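You operate a simulated robot arm through the tools that you are given. There is no shell and no other tool.

You run a simulated two-armed robot. Do the job below in one go: nothing can be reset, and whatever is moved stays where it is left.

TASK
Top up tank ONE to the FULL band from its drum.
Fine: push its yellow pipe down, open its drum tap, hold its fill button, shut the tap after; spill nothing.

Only the result counts: the job must be done as asked and must still hold three seconds after the hand-in. Knocking over, shifting, dropping, spilling or breaking anything else fails it.

THE ROBOT
Two 7-joint arms with fingered hands on one trunk that stands fixed in place. Base frame: the origin is at the foot of the trunk, x ahead of it, y to its left, z up. Units: mm, rad, N and s.
The left shoulder is at [20, 269, 1197], the right one opposite. Each reaches about 1298 mm from its shoulder. Payload 5 kg a hand.
The tool frame of a hand sits at the grasp point between the pads (the TCP): z along the fingers, y along the line on which they close. The tips reach 42 mm beyond it. The gripper opens to 208 mm; its body begins 119 mm behind the TCP. The gripper is a hand of 4 fingers: y runs from the thumb to the fingers, the wrist lies at [0, 0, -317] in the tool frame.
Orientation is that of the tool frame in the base frame, as a unit quaternion [w, x, y, z]. With the fingers straight down and closing along the base's y, the tool's x points along the base's -x, its y along +y and its z along -z.

THE INTERFACE
- The arms move only by the tool apply_moves. It takes "left_rows", "right_rows" or both (then of equal length, played together; a hand with none holds still); each is a list of rows, each a list of 6 numbers: the turn, a rotation vector about the base's x, y, z in rad, then the shift along the base's x, y, z in mm. In form: [[rx, ry, rz, tx, ty, tz], ...]. A call has 1 to 20 rows; each row shifts and turns the commanded pose from where the row before left it. Rows are played at 5 a second. More than 50 mm and 0.15 rad between two rows, and nothing of the call is played. Where a pose cannot be reached the arm comes as near as it can. A force on the tool above 60 N (or 10 N above the force at the start of the call, whichever is more), or a blocked arm, ends the call early, and 0.2 s more pass. In this call time passes only in rows, and 0.2 s behind the last. The reply holds the time, the measured pose of the TCP, the force on the tool along the base axes, the opening and the grip force, in the units named above and with some noise, with the torque about the TCP (base axes, N m) and any sound that the robot's microphone picked up.
- Cameras (640 x 400 px; columns grow to the right, rows downward): "scene" is now at [154.5, 20.1, 1461.6]; the picture's right is [0.22, -0.98, 0.00], its down [-0.57, -0.13, -0.81] and it looks along [0.79, 0.18, -0.59] (base axes); focal length 214 px, centre (320, 200). "left" rides on the left gripper at [-94, 2, -146] in its tool frame; the picture's right is [-0.02, -1.00, 0.00], its down [0.84, -0.01, -0.54] and it looks along [0.54, -0.01, 0.84] (tool axes); focal length 280 px, centre (320, 200). "right" rides on the right gripper at [93, 1, -146] in its tool frame; the picture's right is [-0.01, 1.00, 0.00], its down [-0.84, -0.01, -0.54] and it looks along [-0.54, -0.01, 0.84] (tool axes); focal length 280 px, centre (320, 200). There is no depth. A picture from a camera that has moved, and an enlarged one, comes with that camera's place and axes in the base frame and with its lens.
- capture(camera): a new picture of that camera. No time passes.
- move_column(by): moves the trunk up (or, below 0, down) by that many mm; the arms and the scene camera ride with it, the base frame stays. It gives what a move gives, with no picture.
- set_fingers(finger1, finger2, finger3, thumb_bend, hand): sets how far each is bent, from 0 (flat) to 1 (curled in); at 0.3 the hand is open as for a grip, at 0.7 the pads meet at the TCP. One left out holds its place. A second passes; each finger stops where it meets its share of the squeeze, and holds until it gets a number again. It is the only way to open and close the hand. It gives what a move gives, with no picture; readings hold the bend of each and the force on the fingers (four entries, about 0 where the hand has none), thumb and palm.
- turn_head(pan, tilt): turns the head with the scene camera to pan (to the left, within 1.396 rad either way) and tilt (down, from -0.506 to 1.204), counted from straight ahead of the robot (the tilt from the chest, where the trunk bows). It gives what a move gives.
- enlarge(camera, box): a new picture of the part [left, top, right, bottom] of that camera's present view, enlarged. No time passes.
- finish_job(): hands the job in; it is judged then, once.

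Nothing tells you positions but the pictures and the camera data. Unless the task says otherwise, let go and move clear before handing in.

The tools are called after "Request:" as a command line: name --argument value ..., lists and objects as JSON in quotes. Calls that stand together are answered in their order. apply_moves: Moves the arms, as the interface text tells. Its arguments: {"type":"object","properties":{"left_rows":{"type":"array"},"right_rows":{"type":"array"}},"required":[]} The other tools are called the same way: move_column (by) moves the trunk up or down; set_fingers (finger1, finger2, finger3, thumb_bend, hand) moves the fingers one by one; turn_head (pan, tilt) turns the head that bears the scene camera; capture (camera) takes a picture; enlarge (camera, box) takes an enlarged picture of a part of a camera's view; finish_job () hands the job in.

At the start:

```text
time: 0.0
left_eef_pos: [601.8, 471.0, 1418.5]
left_tool_rot: [0.0, -0.101, 0.995, 0.0]
left_wrist_force: [-1.2, 0.4, 0.4]
left_moment: [0.01, 0.04, -0.01]
left_finger_gap: 207.8
left_grasp_force: 0.1
left_shape: jaw
left_bend: [0.3, 0.3, 0.3, 0.3]
left_finger forces: [0.0, 0.0, 0.1, 0.0, 0.0, 0.1]
right_eef_pos: [548.7, -158.3, 1376.8]
right_tool_rot: [0.001, -0.101, 0.995, 0.001]
right_wrist_force: [-0.3, -0.2, -0.1]
right_moment: [-0.03, -0.01, -0.01]
right_finger_gap: 208.0
right_grasp_force: 0.0
right_shape: jaw
right_bend: [0.3, 0.3, 0.3, 0.3]
right_finger forces: [0.1, 0.0, 0.1, 0.1, 0.0, 0.1]
trunk travel left (down, up): [-575.0, 46.0]
head pan, tilt (commanded): [0.223, 0.628]
```

scene: 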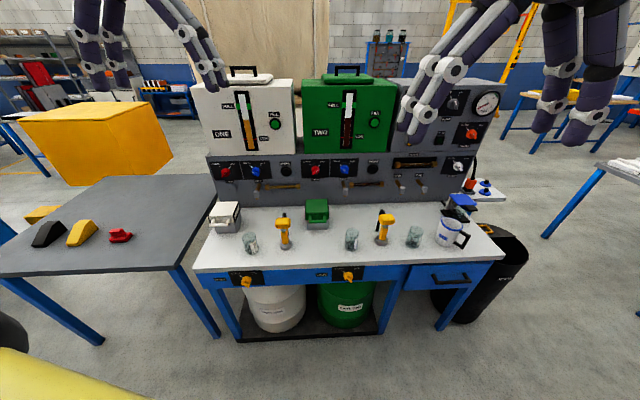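
right: 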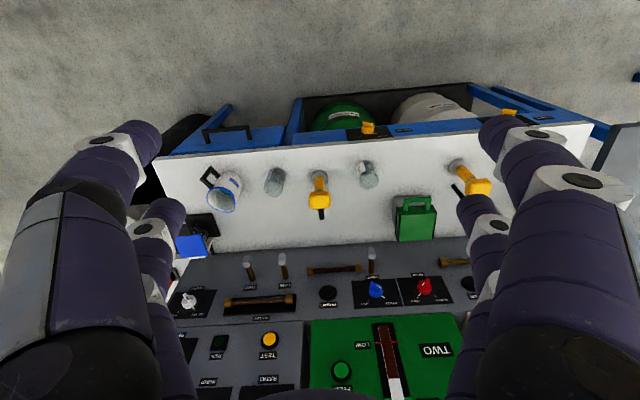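
left: 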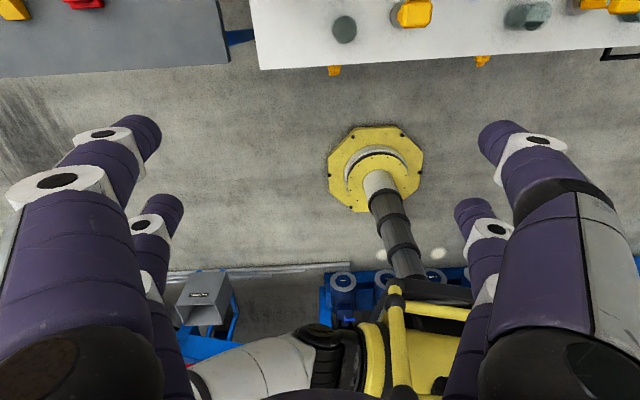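

I see a white tank ONE and a green tank TWO on a panel behind a bench, with two yellow items on the bench, two yellow taps on the front rail and two drums below. I'll enlarge the pictures to tell which pipe, tap and button belongs to tank ONE.

Request:
enlarge --camera "scene" --box '[180, 60, 340, 160]'

Request:
enlarge --camera "scene" --box '[190, 140, 350, 240]'

Request:
enlarge --camera "scene" --box '[200, 200, 360, 300]'

Request:
enlarge --camera "scene" --box '[340, 120, 500, 220]'

Request:
enlarge --camera "scene" --box '[220, 255, 380, 355]'

```text
4.00 times, centred on (260, 110) of scene
camera zoom: at [154.5, 20.1, 1461.6], right [0.22, -0.98, 0.0], down [-0.57, -0.13, -0.81], along [0.79, 0.18, -0.59], focal length 858 px, centre (560, 560)
```

zoom: 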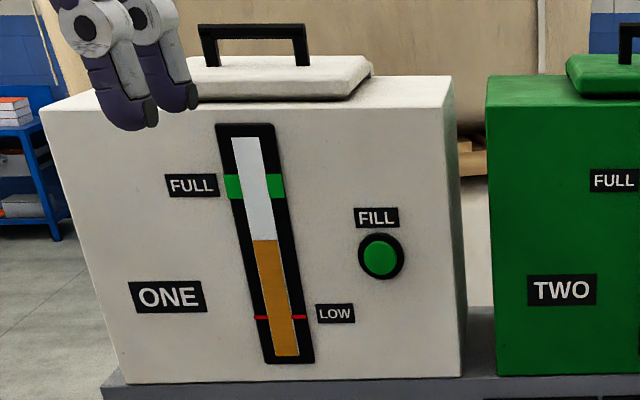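

```text
4.00 times, centred on (270, 190) of scene
camera zoom: at [154.5, 20.1, 1461.6], right [0.22, -0.98, 0.0], down [-0.57, -0.13, -0.81], along [0.79, 0.18, -0.59], focal length 858 px, centre (520, 240)
```

zoom: 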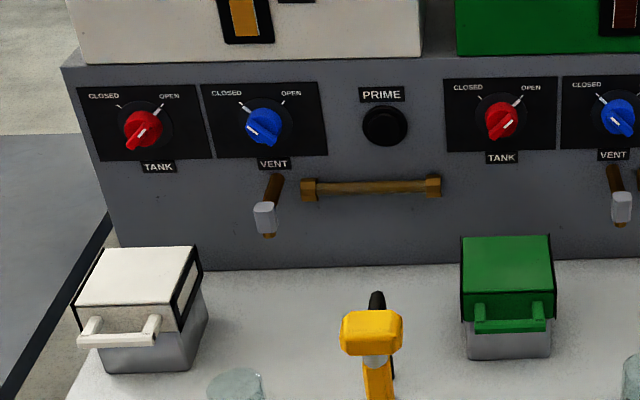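

```text
4.00 times, centred on (280, 250) of scene
camera zoom: at [154.5, 20.1, 1461.6], right [0.22, -0.98, 0.0], down [-0.57, -0.13, -0.81], along [0.79, 0.18, -0.59], focal length 858 px, centre (480, 0)
```

zoom: 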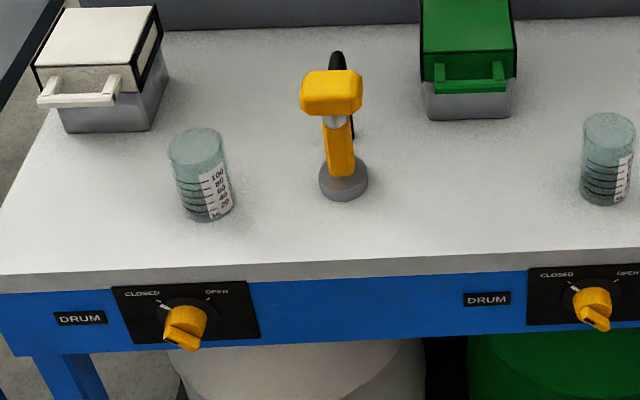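

```text
4.00 times, centred on (420, 170) of scene
camera zoom: at [154.5, 20.1, 1461.6], right [0.22, -0.98, 0.0], down [-0.57, -0.13, -0.81], along [0.79, 0.18, -0.59], focal length 858 px, centre (-80, 320)
```

zoom: 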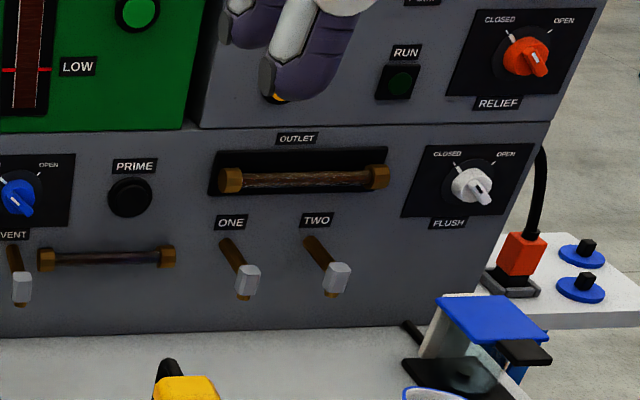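

```text
4.00 times, centred on (300, 305) of scene
camera zoom: at [154.5, 20.1, 1461.6], right [0.22, -0.98, 0.0], down [-0.57, -0.13, -0.81], along [0.79, 0.18, -0.59], focal length 858 px, centre (400, -220)
```

zoom: 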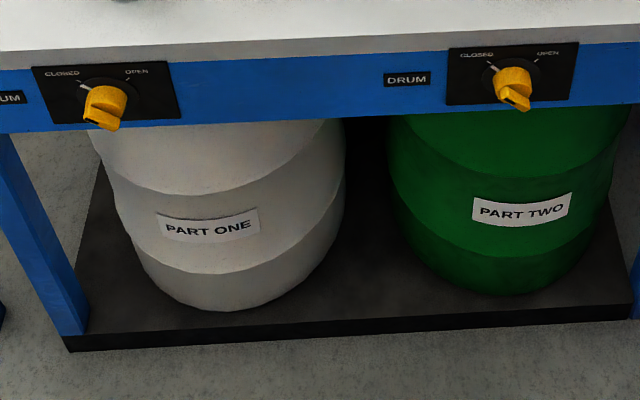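

Tank ONE (white, about half full) has its green FILL button on its right side. Its drum tap is the left yellow knob on the front rail, and its yellow pipe is the left one on the bench. I'll zoom in further on each control.

Request:
enlarge --camera "scene" --box '[226, 265, 274, 295]'

Request:
enlarge --camera "scene" --box '[261, 208, 309, 253]'

Request:
enlarge --camera "scene" --box '[360, 202, 408, 247]'

Request:
enlarge --camera "scene" --box '[205, 155, 301, 215]'

Request:
enlarge --camera "right" --box '[400, 90, 560, 220]'

```text
13.33 times, centred on (250, 280) of scene
camera zoom: at [154.5, 20.1, 1461.6], right [0.22, -0.98, 0.0], down [-0.57, -0.13, -0.81], along [0.79, 0.18, -0.59], focal length 2860 px, centre (1253, -867)
```

zoom: 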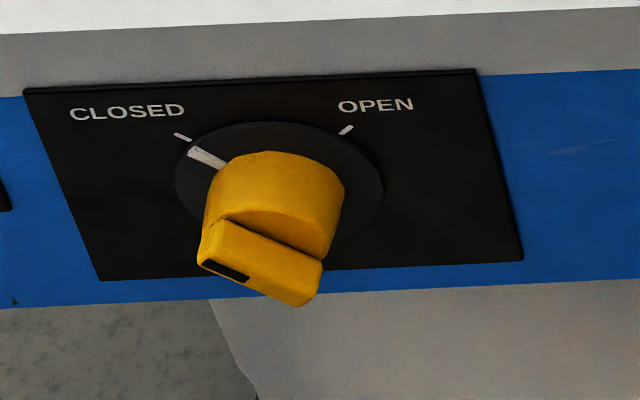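

```text
8.89 times, centred on (285, 230) of scene
camera zoom: at [154.5, 20.1, 1461.6], right [0.22, -0.98, 0.0], down [-0.57, -0.13, -0.81], along [0.79, 0.18, -0.59], focal length 1906 px, centre (631, -71)
```

zoom: 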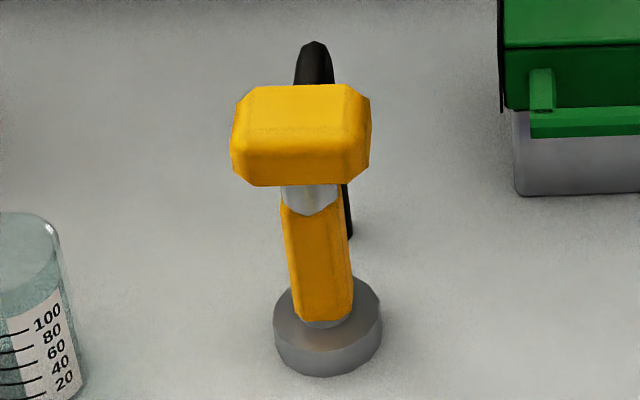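

```text
8.89 times, centred on (384, 224) of scene
camera zoom: at [154.5, 20.1, 1461.6], right [0.22, -0.98, 0.0], down [-0.57, -0.13, -0.81], along [0.79, 0.18, -0.59], focal length 1906 px, centre (-249, -18)
```

zoom: 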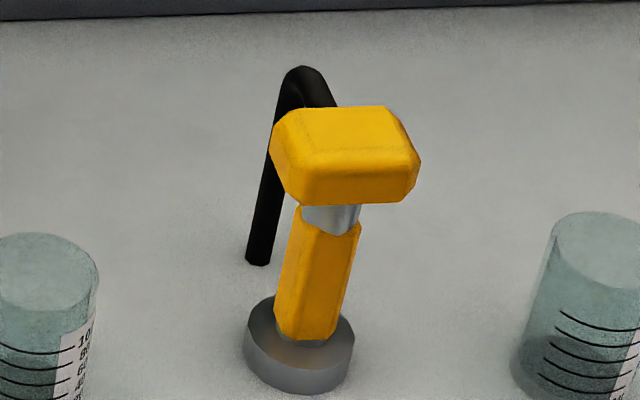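

```text
6.67 times, centred on (253, 185) of scene
camera zoom: at [154.5, 20.1, 1461.6], right [0.22, -0.98, 0.0], down [-0.57, -0.13, -0.81], along [0.79, 0.18, -0.59], focal length 1430 px, centre (767, 300)
```

zoom: 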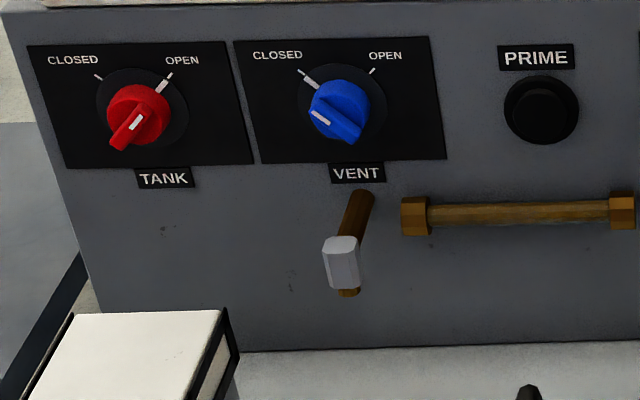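

```text
3.08 times, centred on (480, 155) of right
camera zoom: at [456.5, -176.1, 1523.5], right [-0.19, 0.98, 0.0], down [0.83, 0.16, 0.54], along [0.53, 0.1, -0.84], focal length 863 px, centre (-172, 338)
```

zoom: 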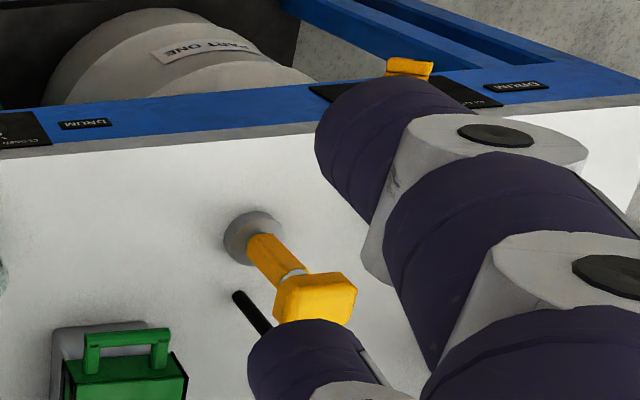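

The tap bar points to CLOSED, and each yellow pipe is a T-handled tube standing in a grey collar. Next I'll look at my hands and measure level details from the other cameras.

Request:
enlarge --camera "scene" --box '[60, 0, 240, 112]'

Request:
enlarge --camera "scene" --box '[390, 0, 640, 156]'

```text
3.56 times, centred on (150, 56) of scene
camera zoom: at [154.5, 20.1, 1461.6], right [0.22, -0.98, 0.0], down [-0.57, -0.13, -0.81], along [0.79, 0.18, -0.59], focal length 763 px, centre (924, 712)
```

zoom: 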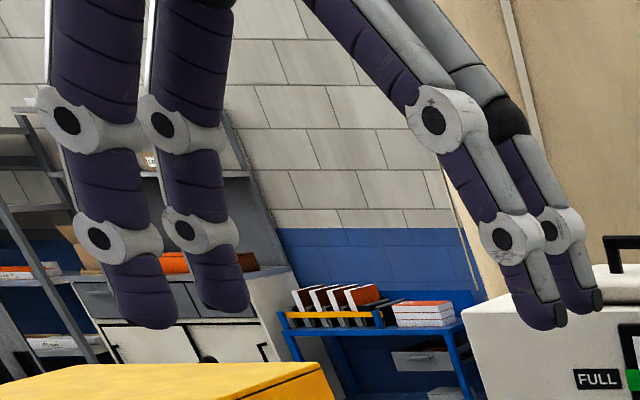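

```text
2.56 times, centred on (515, 78) of scene
camera zoom: at [154.5, 20.1, 1461.6], right [0.22, -0.98, 0.0], down [-0.57, -0.13, -0.81], along [0.79, 0.18, -0.59], focal length 549 px, centre (-179, 512)
```

zoom: 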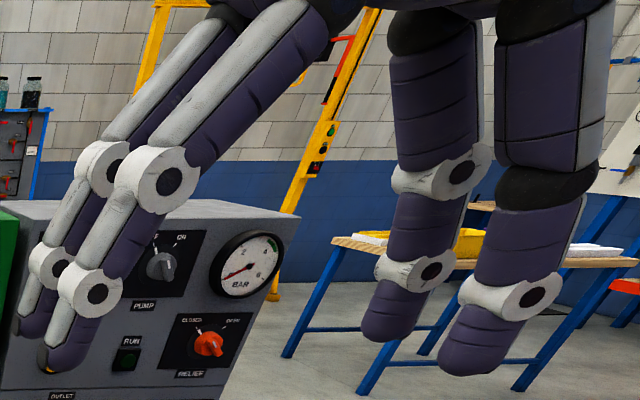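

The hands have opposed pairs of fingers and hang well clear of everything. I'll lower the trunk by 250 mm to bring the shoulders between tap and button height. The second camera height also lets me triangulate.

Request:
move_column --by -250

Request:
capture --camera "scene"

Request:
capture --camera "right"

```text
time: 2.6
left_eef_pos: [601.1, 471.0, 1170.0]
left_tool_rot: [0.0, -0.101, 0.995, 0.001]
left_wrist_force: [-1.1, 0.0, 0.7]
left_moment: [-0.02, -0.09, 0.0]
left_finger_gap: 207.8
left_grasp_force: 0.0
left_shape: jaw
left_bend: [0.3, 0.3, 0.3, 0.3]
left_finger forces: [0.0, 0.0, 0.0, 0.0, 0.0, 0.1]
right_eef_pos: [548.2, -157.4, 1127.2]
right_tool_rot: [0.0, -0.101, 0.995, 0.001]
right_wrist_force: [0.0, -0.7, 0.1]
right_moment: [-0.01, -0.11, 0.01]
right_finger_gap: 207.9
right_grasp_force: 0.0
right_shape: jaw
right_bend: [0.3, 0.3, 0.3, 0.3]
right_finger forces: [0.1, 0.0, 0.1, 0.1, 0.1, 0.0]
trunk travel left (down, up): [-325.0, 296.0]
head pan, tilt (commanded): [0.223, 0.628]
```

```text
taken
camera scene: at [181.7, 20.0, 1207.2], right [0.22, -0.98, 0.0], down [-0.57, -0.13, -0.81], along [0.79, 0.18, -0.59], focal length 214 px, centre (320, 200)
```

scene: 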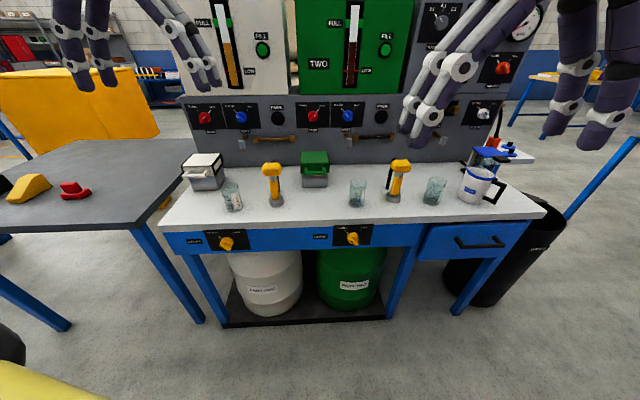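

```text
taken
camera right: at [455.8, -176.3, 1274.1], right [-0.19, 0.98, 0.0], down [0.83, 0.16, 0.54], along [0.53, 0.1, -0.84], focal length 280 px, centre (320, 200)
```

right: 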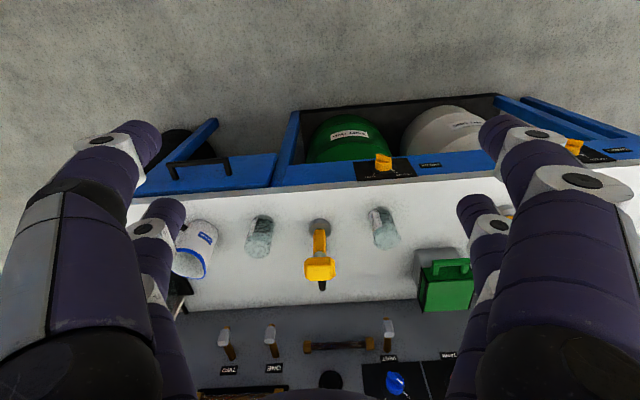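

Request:
enlarge --camera "scene" --box '[198, 222, 262, 262]'

Request:
enlarge --camera "scene" --box '[232, 155, 312, 215]'

Request:
enlarge --camera "scene" --box '[190, 0, 350, 100]'

Request:
enlarge --camera "scene" --box '[190, 90, 350, 190]'

```text
10.00 times, centred on (230, 242) of scene
camera zoom: at [181.7, 20.0, 1207.2], right [0.22, -0.98, 0.0], down [-0.57, -0.13, -0.81], along [0.79, 0.18, -0.59], focal length 2145 px, centre (1220, -220)
```

zoom: 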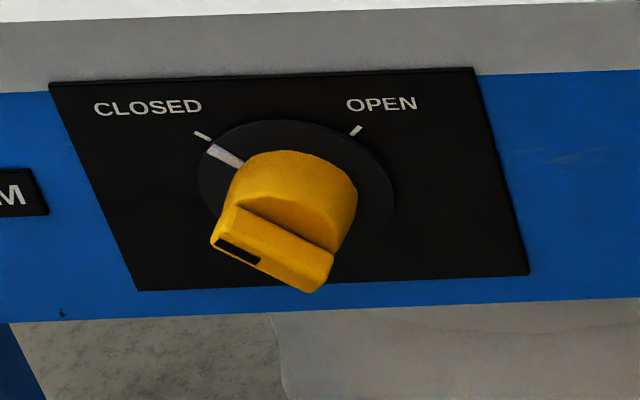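

```text
6.67 times, centred on (272, 185) of scene
camera zoom: at [181.7, 20.0, 1207.2], right [0.22, -0.98, 0.0], down [-0.57, -0.13, -0.81], along [0.79, 0.18, -0.59], focal length 1430 px, centre (640, 300)
```

zoom: 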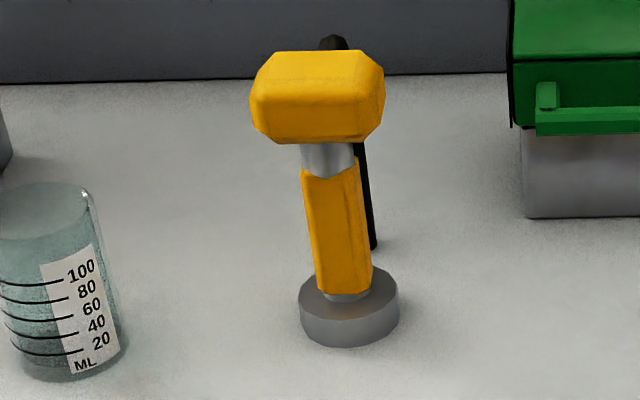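

```text
4.00 times, centred on (270, 50) of scene
camera zoom: at [181.7, 20.0, 1207.2], right [0.22, -0.98, 0.0], down [-0.57, -0.13, -0.81], along [0.79, 0.18, -0.59], focal length 858 px, centre (520, 800)
```

zoom: 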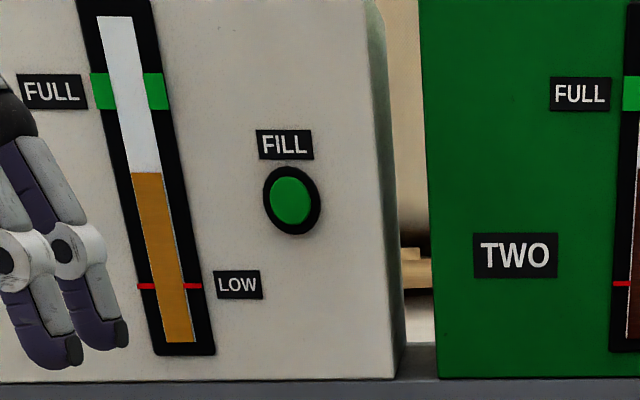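

```text
4.00 times, centred on (270, 140) of scene
camera zoom: at [181.7, 20.0, 1207.2], right [0.22, -0.98, 0.0], down [-0.57, -0.13, -0.81], along [0.79, 0.18, -0.59], focal length 858 px, centre (520, 440)
```

zoom: 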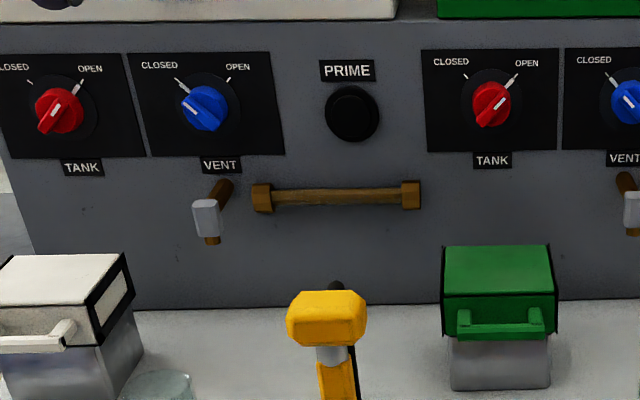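

The estimates agree well between the two heights: tap ONE panel centre about (603, 432, 676), pipe handle about (735, 302, 890), FILL button about (998, 402, 1191), bench top z about 752. Next I'll measure the bench's yaw from tap TWO and the bench corners.

Request:
enlarge --camera "scene" --box '[320, 215, 384, 255]'

Request:
enlarge --camera "scene" --box '[500, 190, 564, 230]'

Request:
enlarge --camera "scene" --box '[140, 205, 204, 245]'

Request:
set_fingers --hand "left" --finger1 0.6

Request:
capture --camera "left"

Request:
capture --camera "scene"

```text
10.00 times, centred on (352, 235) of scene
camera zoom: at [181.7, 20.0, 1207.2], right [0.22, -0.98, 0.0], down [-0.57, -0.13, -0.81], along [0.79, 0.18, -0.59], focal length 2145 px, centre (0, -150)
```

zoom: 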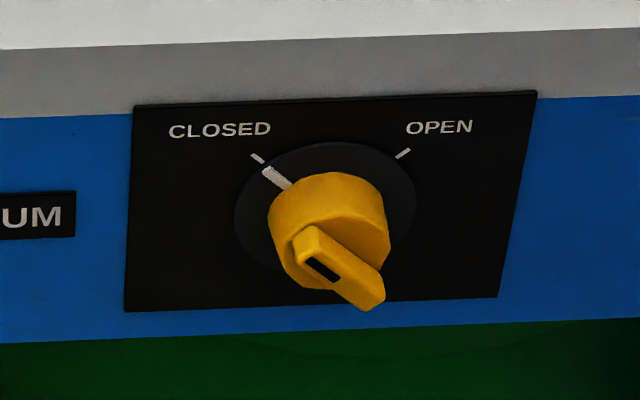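

```text
10.00 times, centred on (532, 210) of scene
camera zoom: at [181.7, 20.0, 1207.2], right [0.22, -0.98, 0.0], down [-0.57, -0.13, -0.81], along [0.79, 0.18, -0.59], focal length 2145 px, centre (-1800, 100)
```

zoom: 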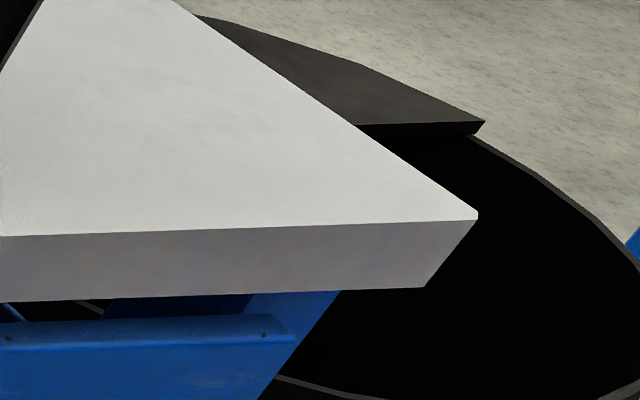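

```text
10.00 times, centred on (172, 225) of scene
camera zoom: at [181.7, 20.0, 1207.2], right [0.22, -0.98, 0.0], down [-0.57, -0.13, -0.81], along [0.79, 0.18, -0.59], focal length 2145 px, centre (1800, -50)
```

zoom: 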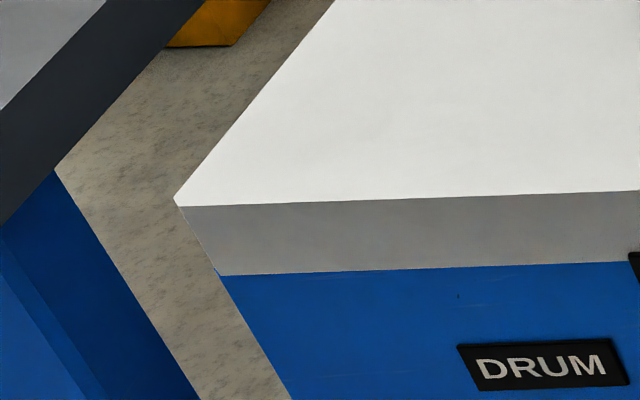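

```text
time: 3.6
left_eef_pos: [602.1, 471.7, 1167.9]
left_tool_rot: [0.0, -0.102, 0.995, 0.0]
left_wrist_force: [0.7, 0.1, 0.0]
left_moment: [0.03, -0.03, 0.02]
left_finger_gap: 140.1
left_grasp_force: 0.1
left_shape: fingers
left_bend: [0.6, 0.3, 0.3, 0.3]
left_finger forces: [0.1, 0.0, 0.0, 0.0, 0.1, 0.0]
right_eef_pos: [549.3, -158.7, 1127.9]
right_tool_rot: [0.0, -0.101, 0.995, 0.001]
right_wrist_force: [0.1, -0.2, 0.4]
right_moment: [0.01, -0.01, -0.03]
right_finger_gap: 207.8
right_grasp_force: 0.1
right_shape: jaw
right_bend: [0.3, 0.3, 0.3, 0.3]
right_finger forces: [0.0, 0.0, 0.0, 0.0, 0.1, 0.0]
trunk travel left (down, up): [-325.0, 296.0]
head pan, tilt (commanded): [0.223, 0.628]
```

```text
taken
camera left: at [691.3, 492.8, 1314.8], right [0.22, -0.98, 0.0], down [-0.82, -0.18, 0.54], along [-0.53, -0.12, -0.84], focal length 280 px, centre (320, 200)
```

left: 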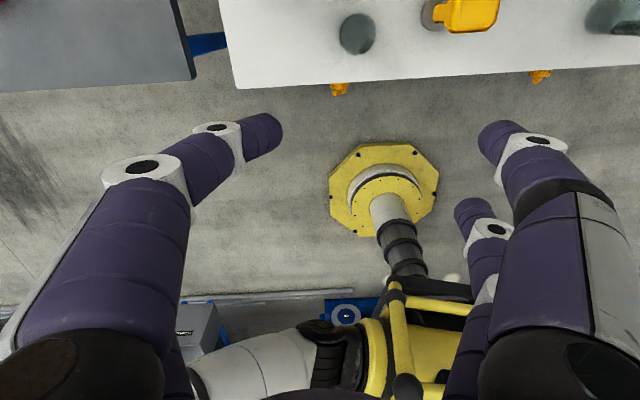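

```text
taken
camera scene: at [182.2, 20.0, 1206.8], right [0.22, -0.98, 0.0], down [-0.57, -0.13, -0.81], along [0.79, 0.18, -0.59], focal length 214 px, centre (320, 200)
```

scene: 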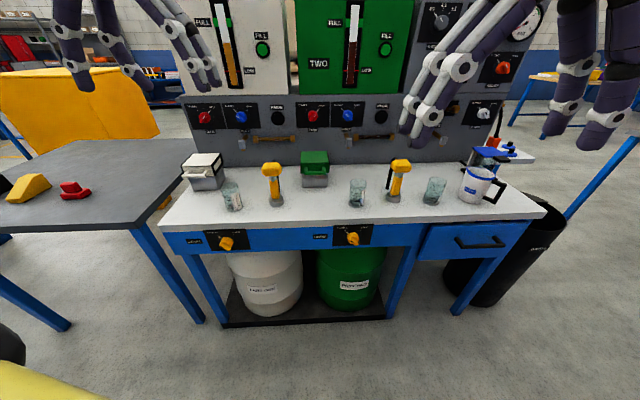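

Bench yaw comes out at about 0.277 rad, so forward is (0.962, 0.274, 0), and the tap panel is flush with the bench edge. Finger 1 is on the fingers' side near the hand camera. I'll map the other fingers before choosing a grip.

Request:
set_fingers --hand "left" --finger1 0.7 --finger2 0.7

Request:
capture --camera "left"

Request:
set_fingers --hand "left" --finger1 0.7 --finger2 0.7 --finger3 0.7

Request:
capture --camera "left"

Request:
set_fingers --hand "left" --finger1 0.7 --finger2 0.7 --finger3 0.7 --thumb_bend 0.7

Request:
capture --camera "left"

Request:
enlarge --camera "scene" --box '[40, 0, 240, 120]'

```text
time: 4.6
left_eef_pos: [600.8, 472.9, 1167.7]
left_tool_rot: [0.0, -0.102, 0.995, 0.0]
left_wrist_force: [-0.5, -0.6, 0.1]
left_moment: [0.03, 0.01, 0.01]
left_finger_gap: 115.0
left_grasp_force: 0.1
left_shape: fingers
left_bend: [0.7, 0.7, 0.3, 0.3]
left_finger forces: [0.1, 0.1, 0.1, 0.1, 0.0, 0.1]
right_eef_pos: [549.2, -159.4, 1126.8]
right_tool_rot: [0.0, -0.101, 0.995, 0.001]
right_wrist_force: [-0.2, 0.2, 0.3]
right_moment: [0.01, -0.01, 0.0]
right_finger_gap: 207.9
right_grasp_force: 0.1
right_shape: jaw
right_bend: [0.3, 0.3, 0.3, 0.3]
right_finger forces: [0.1, 0.0, 0.0, 0.0, 0.0, 0.0]
trunk travel left (down, up): [-325.0, 296.0]
head pan, tilt (commanded): [0.223, 0.628]
```

```text
taken
camera left: at [691.3, 492.7, 1314.8], right [0.22, -0.98, 0.0], down [-0.82, -0.18, 0.54], along [-0.53, -0.12, -0.84], focal length 280 px, centre (320, 200)
```

left: 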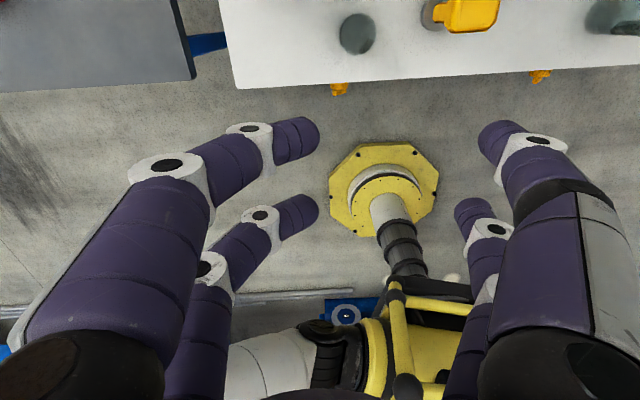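

```text
time: 5.6
left_eef_pos: [601.4, 471.2, 1168.0]
left_tool_rot: [0.0, -0.1, 0.995, 0.0]
left_wrist_force: [0.8, 0.7, -0.4]
left_moment: [0.02, 0.0, -0.01]
left_finger_gap: 115.0
left_grasp_force: 0.2
left_shape: fingers
left_bend: [0.7, 0.7, 0.7, 0.3]
left_finger forces: [0.1, 0.0, 0.0, 0.0, 0.0, 0.0]
right_eef_pos: [547.8, -158.6, 1126.2]
right_tool_rot: [0.0, -0.101, 0.995, 0.001]
right_wrist_force: [-0.7, -0.2, -1.1]
right_moment: [0.02, 0.03, -0.02]
right_finger_gap: 207.9
right_grasp_force: 0.2
right_shape: jaw
right_bend: [0.3, 0.3, 0.3, 0.3]
right_finger forces: [0.0, 0.0, 0.0, 0.0, 0.0, 0.0]
trunk travel left (down, up): [-325.0, 296.0]
head pan, tilt (commanded): [0.223, 0.628]
```

```text
taken
camera left: at [691.3, 492.7, 1314.8], right [0.22, -0.98, 0.0], down [-0.82, -0.18, 0.54], along [-0.53, -0.12, -0.84], focal length 280 px, centre (320, 200)
```

left: 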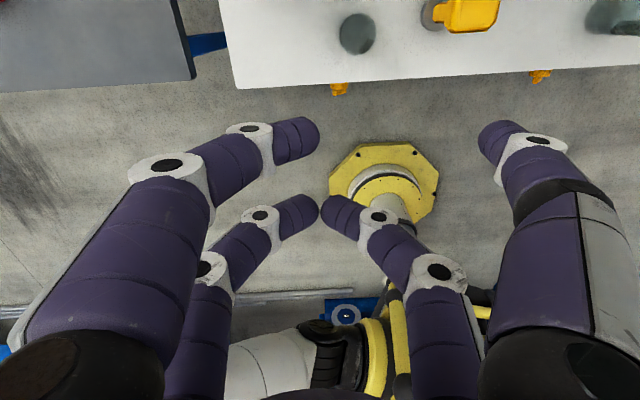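

```text
time: 6.6
left_eef_pos: [601.0, 472.6, 1169.0]
left_tool_rot: [0.0, -0.101, 0.995, 0.0]
left_wrist_force: [0.2, -0.1, 0.0]
left_moment: [0.01, 0.0, -0.03]
left_finger_gap: 11.1
left_grasp_force: 0.0
left_shape: fingers
left_bend: [0.7, 0.7, 0.7, 0.7]
left_finger forces: [0.1, 0.0, 0.1, 0.0, 0.0, 0.1]
right_eef_pos: [549.3, -158.0, 1126.4]
right_tool_rot: [-0.001, -0.102, 0.995, 0.0]
right_wrist_force: [-0.5, 0.4, 0.8]
right_moment: [-0.02, -0.03, -0.01]
right_finger_gap: 207.8
right_grasp_force: 0.0
right_shape: jaw
right_bend: [0.3, 0.3, 0.3, 0.3]
right_finger forces: [0.0, 0.1, 0.1, 0.0, 0.0, 0.0]
trunk travel left (down, up): [-325.0, 296.0]
head pan, tilt (commanded): [0.223, 0.628]
```

```text
taken
camera left: at [691.3, 492.7, 1314.8], right [0.22, -0.98, 0.0], down [-0.82, -0.18, 0.54], along [-0.53, -0.12, -0.84], focal length 280 px, centre (320, 200)
```

left: 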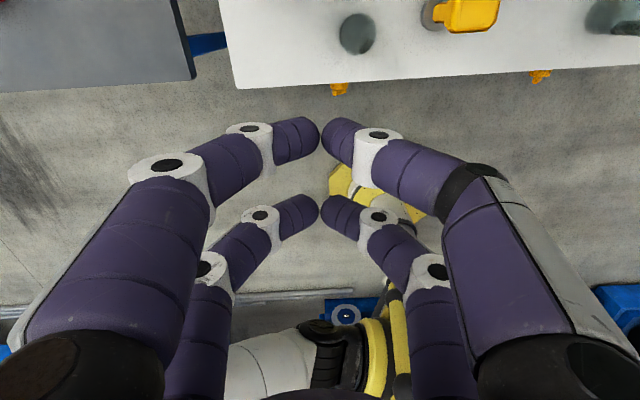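

```text
3.20 times, centred on (140, 60) of scene
camera zoom: at [182.2, 20.0, 1206.8], right [0.22, -0.98, 0.0], down [-0.57, -0.13, -0.81], along [0.79, 0.18, -0.59], focal length 686 px, centre (896, 648)
```

zoom: 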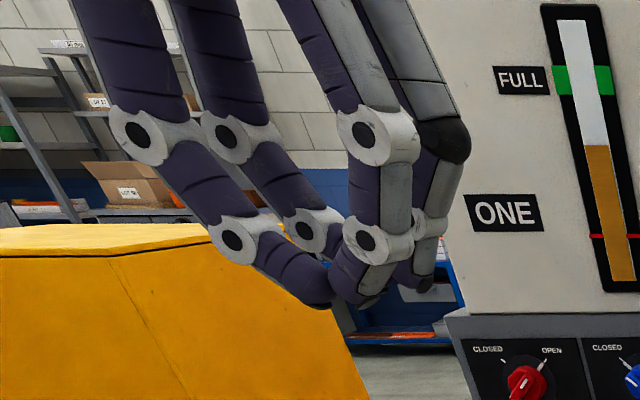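

The finger map is clear: 1 and thumb form one pinching pair, 2 and 3 the other, about 63 mm apart, and all the tips meet at bend 0.7. Next I'll bring the closed left hand above pipe ONE's handle and hover there.

Request:
apply_moves --left_rows '[[0, 0, 0.0107, 15.9, -25.3, -22], [0, 0, 0.0107, 15.9, -25.3, -22], [0, 0, 0.0107, 15.9, -25.3, -22], [0, 0, 0.0107, 15.9, -25.3, -22], [0, 0, 0.0107, 15.9, -25.3, -22], [0, 0, 0.0107, 15.9, -25.3, -22], [0, 0, 0.0107, 15.9, -25.3, -22]]'

Request:
capture --camera "left"

Request:
capture --camera "scene"

Request:
capture --camera "right"

```text
time: 8.2
left_eef_pos: [713.5, 295.9, 1013.7]
left_tool_rot: [-0.001, -0.138, 0.99, 0.001]
left_wrist_force: [-0.2, -0.1, 0.7]
left_moment: [0.01, 0.01, 0.0]
left_finger_gap: 10.8
left_grasp_force: 0.0
left_shape: fingers
left_bend: [0.7, 0.7, 0.7, 0.7]
left_finger forces: [0.0, 0.0, 0.1, 0.0, 0.0, 0.0]
right_eef_pos: [549.1, -159.0, 1125.9]
right_tool_rot: [-0.001, -0.101, 0.995, 0.001]
right_wrist_force: [0.7, -0.4, -0.7]
right_moment: [0.06, 0.13, -0.02]
right_finger_gap: 207.8
right_grasp_force: 0.1
right_shape: jaw
right_bend: [0.3, 0.3, 0.3, 0.3]
right_finger forces: [0.0, 0.0, 0.0, 0.0, 0.0, 0.1]
trunk travel left (down, up): [-325.0, 296.0]
head pan, tilt (commanded): [0.223, 0.628]
```

```text
taken
camera left: at [801.9, 322.9, 1159.4], right [0.29, -0.96, 0.0], down [-0.81, -0.24, 0.54], along [-0.52, -0.16, -0.84], focal length 280 px, centre (320, 200)
```

left: 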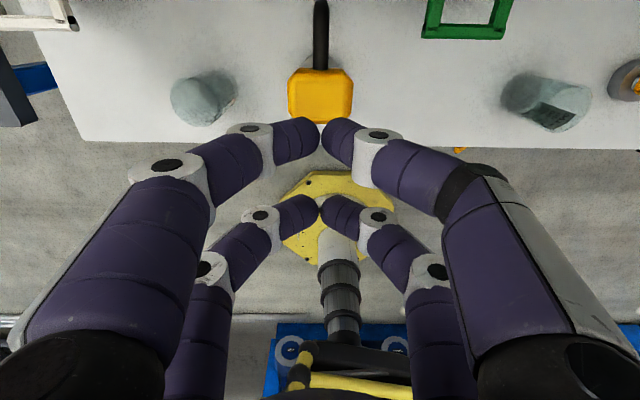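

```text
taken
camera scene: at [182.6, 19.8, 1206.5], right [0.22, -0.98, 0.0], down [-0.57, -0.13, -0.81], along [0.79, 0.18, -0.59], focal length 214 px, centre (320, 200)
```

scene: 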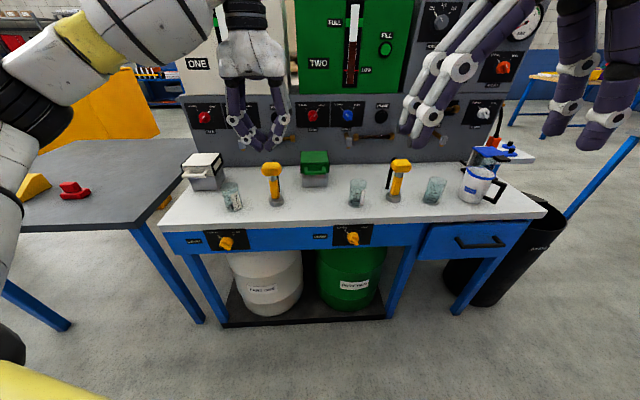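

```text
taken
camera right: at [457.5, -176.5, 1272.7], right [-0.19, 0.98, 0.0], down [0.83, 0.16, 0.54], along [0.53, 0.1, -0.84], focal length 280 px, centre (320, 200)
```

right: 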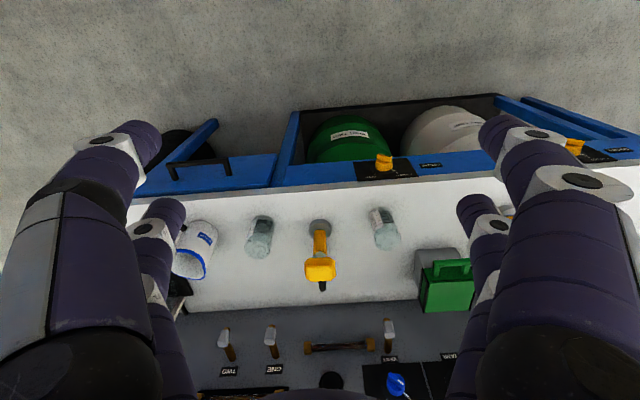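

The handle is in view just ahead of the finger pair. I'll zoom in to get its exact position.

Request:
enlarge --camera "left" --box '[272, 40, 368, 130]'

Request:
enlarge --camera "scene" --box '[216, 90, 328, 210]'

```text
4.44 times, centred on (320, 85) of left
camera zoom: at [801.9, 322.9, 1159.4], right [0.29, -0.96, 0.0], down [-0.81, -0.24, 0.54], along [-0.52, -0.16, -0.84], focal length 1246 px, centre (320, 711)
```

zoom: 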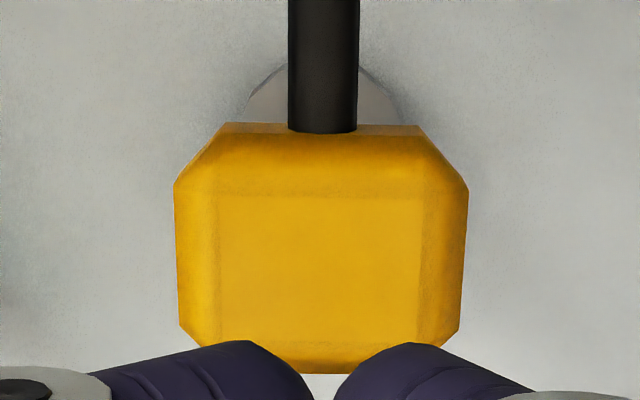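

```text
3.33 times, centred on (272, 150) of scene
camera zoom: at [182.6, 19.8, 1206.5], right [0.22, -0.98, 0.0], down [-0.57, -0.13, -0.81], along [0.79, 0.18, -0.59], focal length 715 px, centre (480, 367)
```

zoom: 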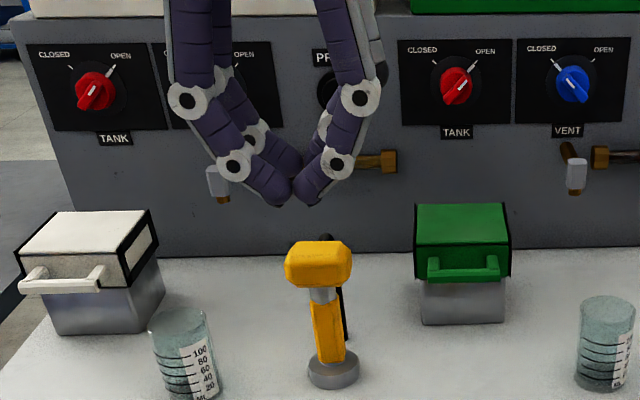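

The handle's top centre is at about (744, 304) and z about 905, directly under the finger 1/thumb pair. I'll go down to just above it, then press in small steps.

Request:
apply_moves --left_rows '[[0, 0, 0, 0.3, 0, -20], [0, 0, 0, 0.3, 0, -20], [0, 0, 0, 0, 0, -15]]'

Request:
enlarge --camera "left" --box '[272, 60, 368, 150]'

Request:
enlarge --camera "scene" --box '[216, 90, 328, 210]'

```text
time: 9.0
left_eef_pos: [713.3, 295.5, 958.6]
left_tool_rot: [0.0, -0.14, 0.99, -0.001]
left_wrist_force: [0.3, -0.2, 0.7]
left_moment: [-0.03, 0.06, -0.01]
left_finger_gap: 11.0
left_grasp_force: 0.0
left_shape: fingers
left_bend: [0.7, 0.7, 0.7, 0.7]
left_finger forces: [0.1, 0.0, 0.0, 0.0, 0.0, 0.1]
right_eef_pos: [549.0, -157.7, 1126.3]
right_tool_rot: [0.0, -0.1, 0.995, 0.001]
right_wrist_force: [0.1, -0.4, -0.7]
right_moment: [0.01, 0.05, -0.02]
right_finger_gap: 207.9
right_grasp_force: 0.0
right_shape: jaw
right_bend: [0.3, 0.3, 0.3, 0.3]
right_finger forces: [0.0, 0.1, 0.1, 0.0, 0.1, 0.0]
trunk travel left (down, up): [-325.0, 296.0]
head pan, tilt (commanded): [0.223, 0.628]
```

```text
4.44 times, centred on (320, 105) of left
camera zoom: at [801.5, 322.6, 1105.9], right [0.29, -0.96, 0.0], down [-0.81, -0.24, 0.54], along [-0.52, -0.16, -0.84], focal length 1246 px, centre (320, 622)
```

zoom: 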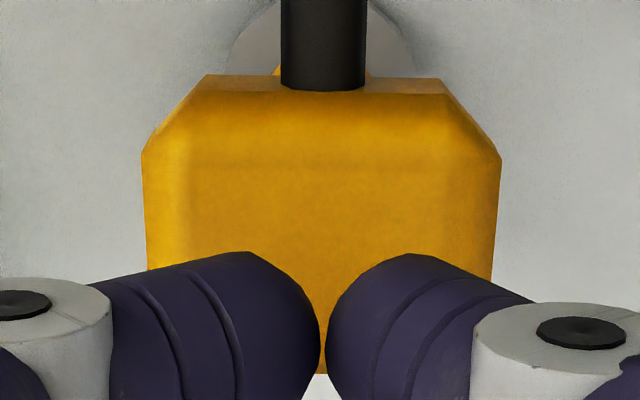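

```text
3.33 times, centred on (272, 150) of scene
camera zoom: at [182.4, 20.1, 1206.7], right [0.22, -0.98, 0.0], down [-0.57, -0.13, -0.81], along [0.79, 0.18, -0.59], focal length 715 px, centre (480, 367)
```

zoom: 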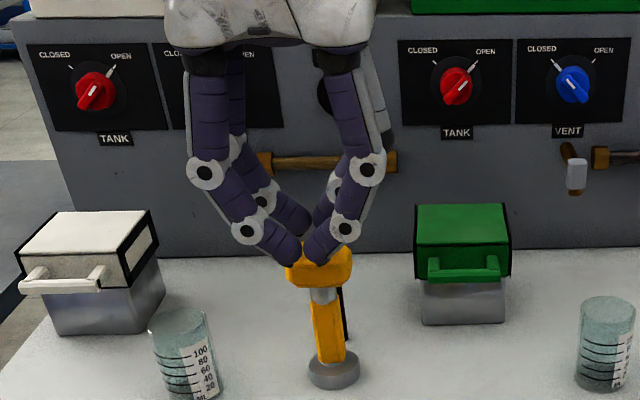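

The tips are centred over the handle with a small gap, so I'll press straight down in small steps.

Request:
apply_moves --left_rows '[[0, 0, 0, 0, 0, -4], [0, 0, 0, 0, 0, -4], [0, 0, 0, 0, 0, -4], [0, 0, 0, 0, 0, -4], [0, 0, 0, 0, 0, -4]]'

Request:
enlarge --camera "scene" --box '[216, 90, 328, 210]'

```text
time: 10.2
left_eef_pos: [712.2, 294.0, 941.0]
left_tool_rot: [0.0, -0.138, 0.99, -0.001]
left_wrist_force: [-0.2, -1.4, 7.7]
left_moment: [-0.05, -0.21, -0.03]
left_finger_gap: 10.3
left_grasp_force: 4.4
left_shape: fingers
left_bend: [0.7, 0.7, 0.7, 0.7]
left_finger forces: [2.5, 0.1, 0.0, 0.0, 6.2, 0.0]
right_eef_pos: [548.5, -158.9, 1128.0]
right_tool_rot: [0.0, -0.1, 0.995, 0.001]
right_wrist_force: [-0.6, -0.2, -0.6]
right_moment: [-0.03, 0.0, 0.02]
right_finger_gap: 207.9
right_grasp_force: 0.0
right_shape: jaw
right_bend: [0.3, 0.3, 0.3, 0.3]
right_finger forces: [0.1, 0.1, 0.0, 0.0, 0.0, 0.1]
trunk travel left (down, up): [-325.0, 296.0]
head pan, tilt (commanded): [0.223, 0.628]
```

```text
3.33 times, centred on (272, 150) of scene
camera zoom: at [181.9, 19.8, 1207.1], right [0.22, -0.98, 0.0], down [-0.57, -0.13, -0.81], along [0.79, 0.18, -0.59], focal length 715 px, centre (480, 367)
```

zoom: 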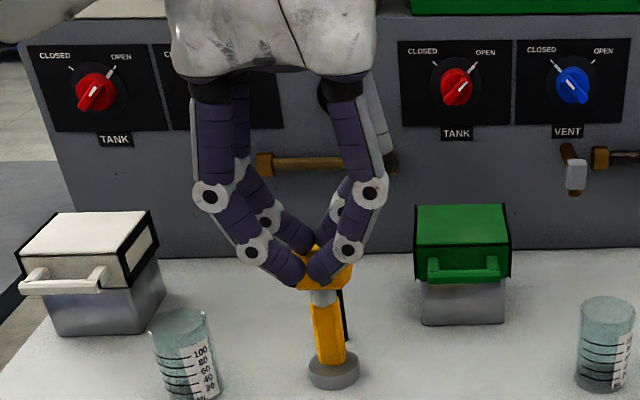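

Contact is at about 8 N with the tips well placed, so I'll keep pressing.

Request:
apply_moves --left_rows '[[0, 0, 0, 0, 0, -4], [0, 0, 0, 0, 0, -4], [0, 0, 0, 0, 0, -4], [0, 0, 0, 0, 0, -4], [0, 0, 0, 0, 0, -4]]'

Request:
enlarge --camera "scene" --box '[216, 90, 328, 210]'

```text
time: 11.4
left_eef_pos: [713.3, 293.5, 920.7]
left_tool_rot: [0.0, -0.138, 0.99, 0.001]
left_wrist_force: [-1.4, -0.1, 4.6]
left_moment: [0.03, -0.1, -0.01]
left_finger_gap: 9.5
left_grasp_force: 3.1
left_shape: fingers
left_bend: [0.7, 0.7, 0.7, 0.7]
left_finger forces: [2.8, 0.0, 0.0, 0.0, 3.7, 0.0]
right_eef_pos: [548.7, -159.2, 1126.4]
right_tool_rot: [-0.001, -0.101, 0.995, 0.001]
right_wrist_force: [-0.4, 0.2, 0.4]
right_moment: [0.01, 0.0, -0.02]
right_finger_gap: 207.9
right_grasp_force: 0.0
right_shape: jaw
right_bend: [0.3, 0.3, 0.3, 0.3]
right_finger forces: [0.0, 0.0, 0.0, 0.0, 0.0, 0.1]
trunk travel left (down, up): [-325.0, 296.0]
head pan, tilt (commanded): [0.223, 0.628]
```

```text
3.33 times, centred on (272, 150) of scene
camera zoom: at [181.9, 19.9, 1206.9], right [0.22, -0.98, 0.0], down [-0.57, -0.13, -0.81], along [0.79, 0.18, -0.59], focal length 715 px, centre (480, 367)
```

zoom: 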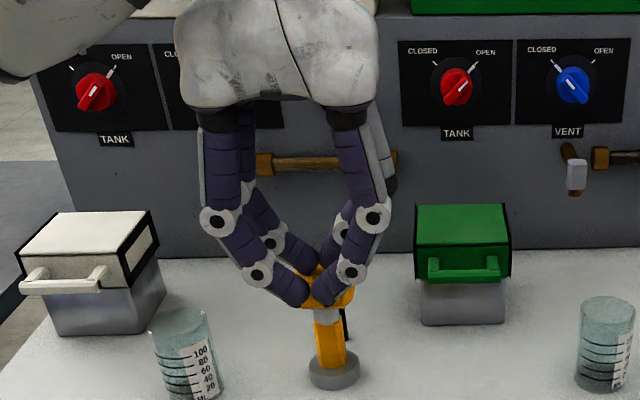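

The pipe slides down easily at about 5 N. I'll continue until it bottoms out.

Request:
apply_moves --left_rows '[[0, 0, 0, 0, 0, -5], [0, 0, 0, 0, 0, -5], [0, 0, 0, 0, 0, -5], [0, 0, 0, 0, 0, -5], [0, 0, 0, 0, 0, -5], [0, 0, 0, 0, 0, -5]]'

Request:
enlarge --camera "scene" --box '[216, 90, 328, 210]'

Request:
enlarge --camera "left" --box '[272, 60, 368, 150]'

```text
time: 12.8
left_eef_pos: [711.8, 293.4, 889.0]
left_tool_rot: [0.0, -0.138, 0.99, 0.0]
left_wrist_force: [0.4, 0.4, 0.9]
left_moment: [0.01, 0.01, 0.0]
left_finger_gap: 10.5
left_grasp_force: 0.8
left_shape: fingers
left_bend: [0.7, 0.7, 0.7, 0.7]
left_finger forces: [0.0, 0.0, 0.0, 0.0, 0.5, 0.1]
right_eef_pos: [548.2, -158.0, 1126.6]
right_tool_rot: [0.0, -0.101, 0.995, 0.001]
right_wrist_force: [-0.1, 0.7, -1.0]
right_moment: [0.02, 0.03, -0.04]
right_finger_gap: 207.7
right_grasp_force: 0.0
right_shape: jaw
right_bend: [0.3, 0.3, 0.3, 0.3]
right_finger forces: [0.0, 0.0, 0.0, 0.0, 0.0, 0.0]
trunk travel left (down, up): [-325.0, 296.0]
head pan, tilt (commanded): [0.223, 0.628]
```

```text
3.33 times, centred on (272, 150) of scene
camera zoom: at [182.2, 20.0, 1206.8], right [0.22, -0.98, 0.0], down [-0.57, -0.13, -0.81], along [0.79, 0.18, -0.59], focal length 715 px, centre (480, 367)
```

zoom: 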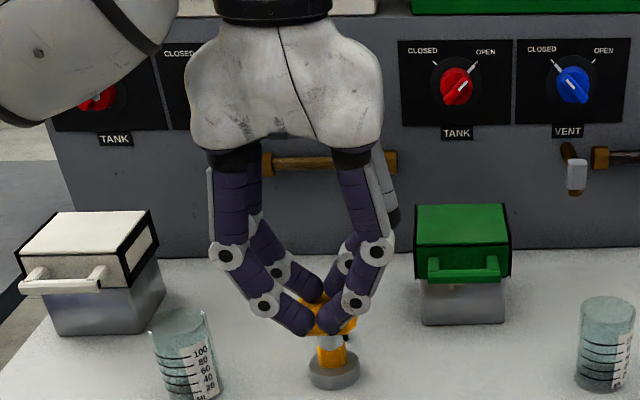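

```text
4.44 times, centred on (320, 105) of left
camera zoom: at [801.5, 321.0, 1035.6], right [0.29, -0.96, 0.0], down [-0.81, -0.24, 0.54], along [-0.52, -0.16, -0.84], focal length 1246 px, centre (320, 622)
```

zoom: 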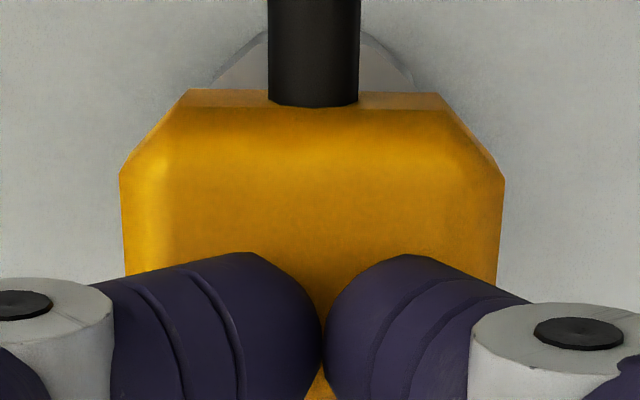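

Request:
apply_moves --left_rows '[[0, 0, 0, 0, 0, -5], [0, 0, 0, 0, 0, -5], [0, 0, 0, 0, 0, -5], [0, 0, 0, 0, 0, -5]]'

Request:
enlarge --camera "scene" --box '[216, 90, 328, 210]'

```text
time: 13.8
left_eef_pos: [713.0, 295.6, 869.8]
left_tool_rot: [0.001, -0.139, 0.99, 0.0]
left_wrist_force: [-0.3, 0.3, 0.1]
left_moment: [-0.03, 0.0, -0.01]
left_finger_gap: 10.0
left_grasp_force: 0.7
left_shape: fingers
left_bend: [0.7, 0.7, 0.7, 0.7]
left_finger forces: [0.0, 0.0, 0.0, 0.0, 0.6, 0.1]
right_eef_pos: [547.4, -158.6, 1126.3]
right_tool_rot: [0.0, -0.102, 0.995, 0.001]
right_wrist_force: [0.2, -0.6, -0.1]
right_moment: [0.0, -0.01, -0.03]
right_finger_gap: 208.2
right_grasp_force: 0.0
right_shape: jaw
right_bend: [0.3, 0.3, 0.3, 0.3]
right_finger forces: [0.0, 0.1, 0.1, 0.1, 0.0, 0.0]
trunk travel left (down, up): [-325.0, 296.0]
head pan, tilt (commanded): [0.223, 0.628]
```

```text
3.33 times, centred on (272, 150) of scene
camera zoom: at [182.2, 20.1, 1206.8], right [0.22, -0.98, 0.0], down [-0.57, -0.13, -0.81], along [0.79, 0.18, -0.59], focal length 715 px, centre (480, 367)
```

zoom: 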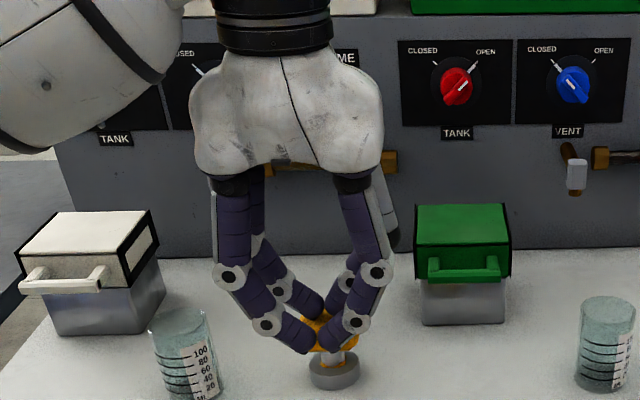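

Request:
apply_moves --left_rows '[[0, 0, 0, 0, 0, -4], [0, 0, 0, 0, 0, -4], [0, 0, 0, 0, 0, -4], [0, 0, 0, 0, 0, -4]]'

Request:
enlarge --camera "scene" --box '[216, 90, 328, 210]'

```text
time: 14.8
left_eef_pos: [710.9, 294.1, 857.7]
left_tool_rot: [0.003, -0.138, 0.99, -0.001]
left_wrist_force: [7.1, -1.1, 34.6]
left_moment: [-0.01, -1.23, -0.01]
left_finger_gap: 9.4
left_grasp_force: 18.5
left_shape: fingers
left_bend: [0.71, 0.7, 0.7, 0.7]
left_finger forces: [12.1, 0.0, 0.0, 0.1, 24.2, 0.0]
right_eef_pos: [546.9, -158.5, 1128.6]
right_tool_rot: [0.001, -0.101, 0.995, 0.001]
right_wrist_force: [0.2, -0.7, 0.3]
right_moment: [0.03, -0.01, -0.01]
right_finger_gap: 207.8
right_grasp_force: 0.0
right_shape: jaw
right_bend: [0.3, 0.3, 0.3, 0.3]
right_finger forces: [0.0, 0.0, 0.1, 0.0, 0.0, 0.0]
trunk travel left (down, up): [-325.0, 296.0]
head pan, tilt (commanded): [0.223, 0.628]
```

```text
3.33 times, centred on (272, 150) of scene
camera zoom: at [180.9, 19.3, 1207.7], right [0.22, -0.98, 0.0], down [-0.57, -0.13, -0.81], along [0.79, 0.18, -0.59], focal length 715 px, centre (480, 367)
```

zoom: 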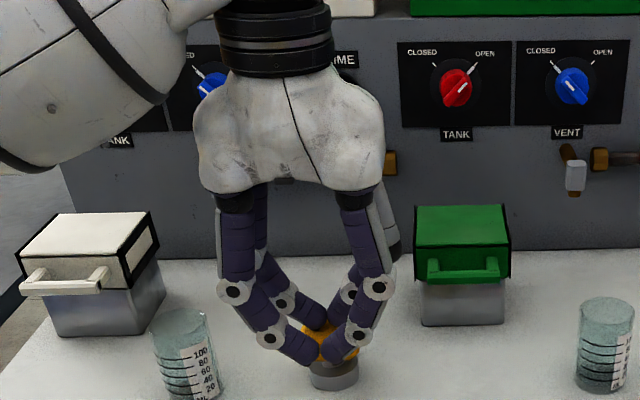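

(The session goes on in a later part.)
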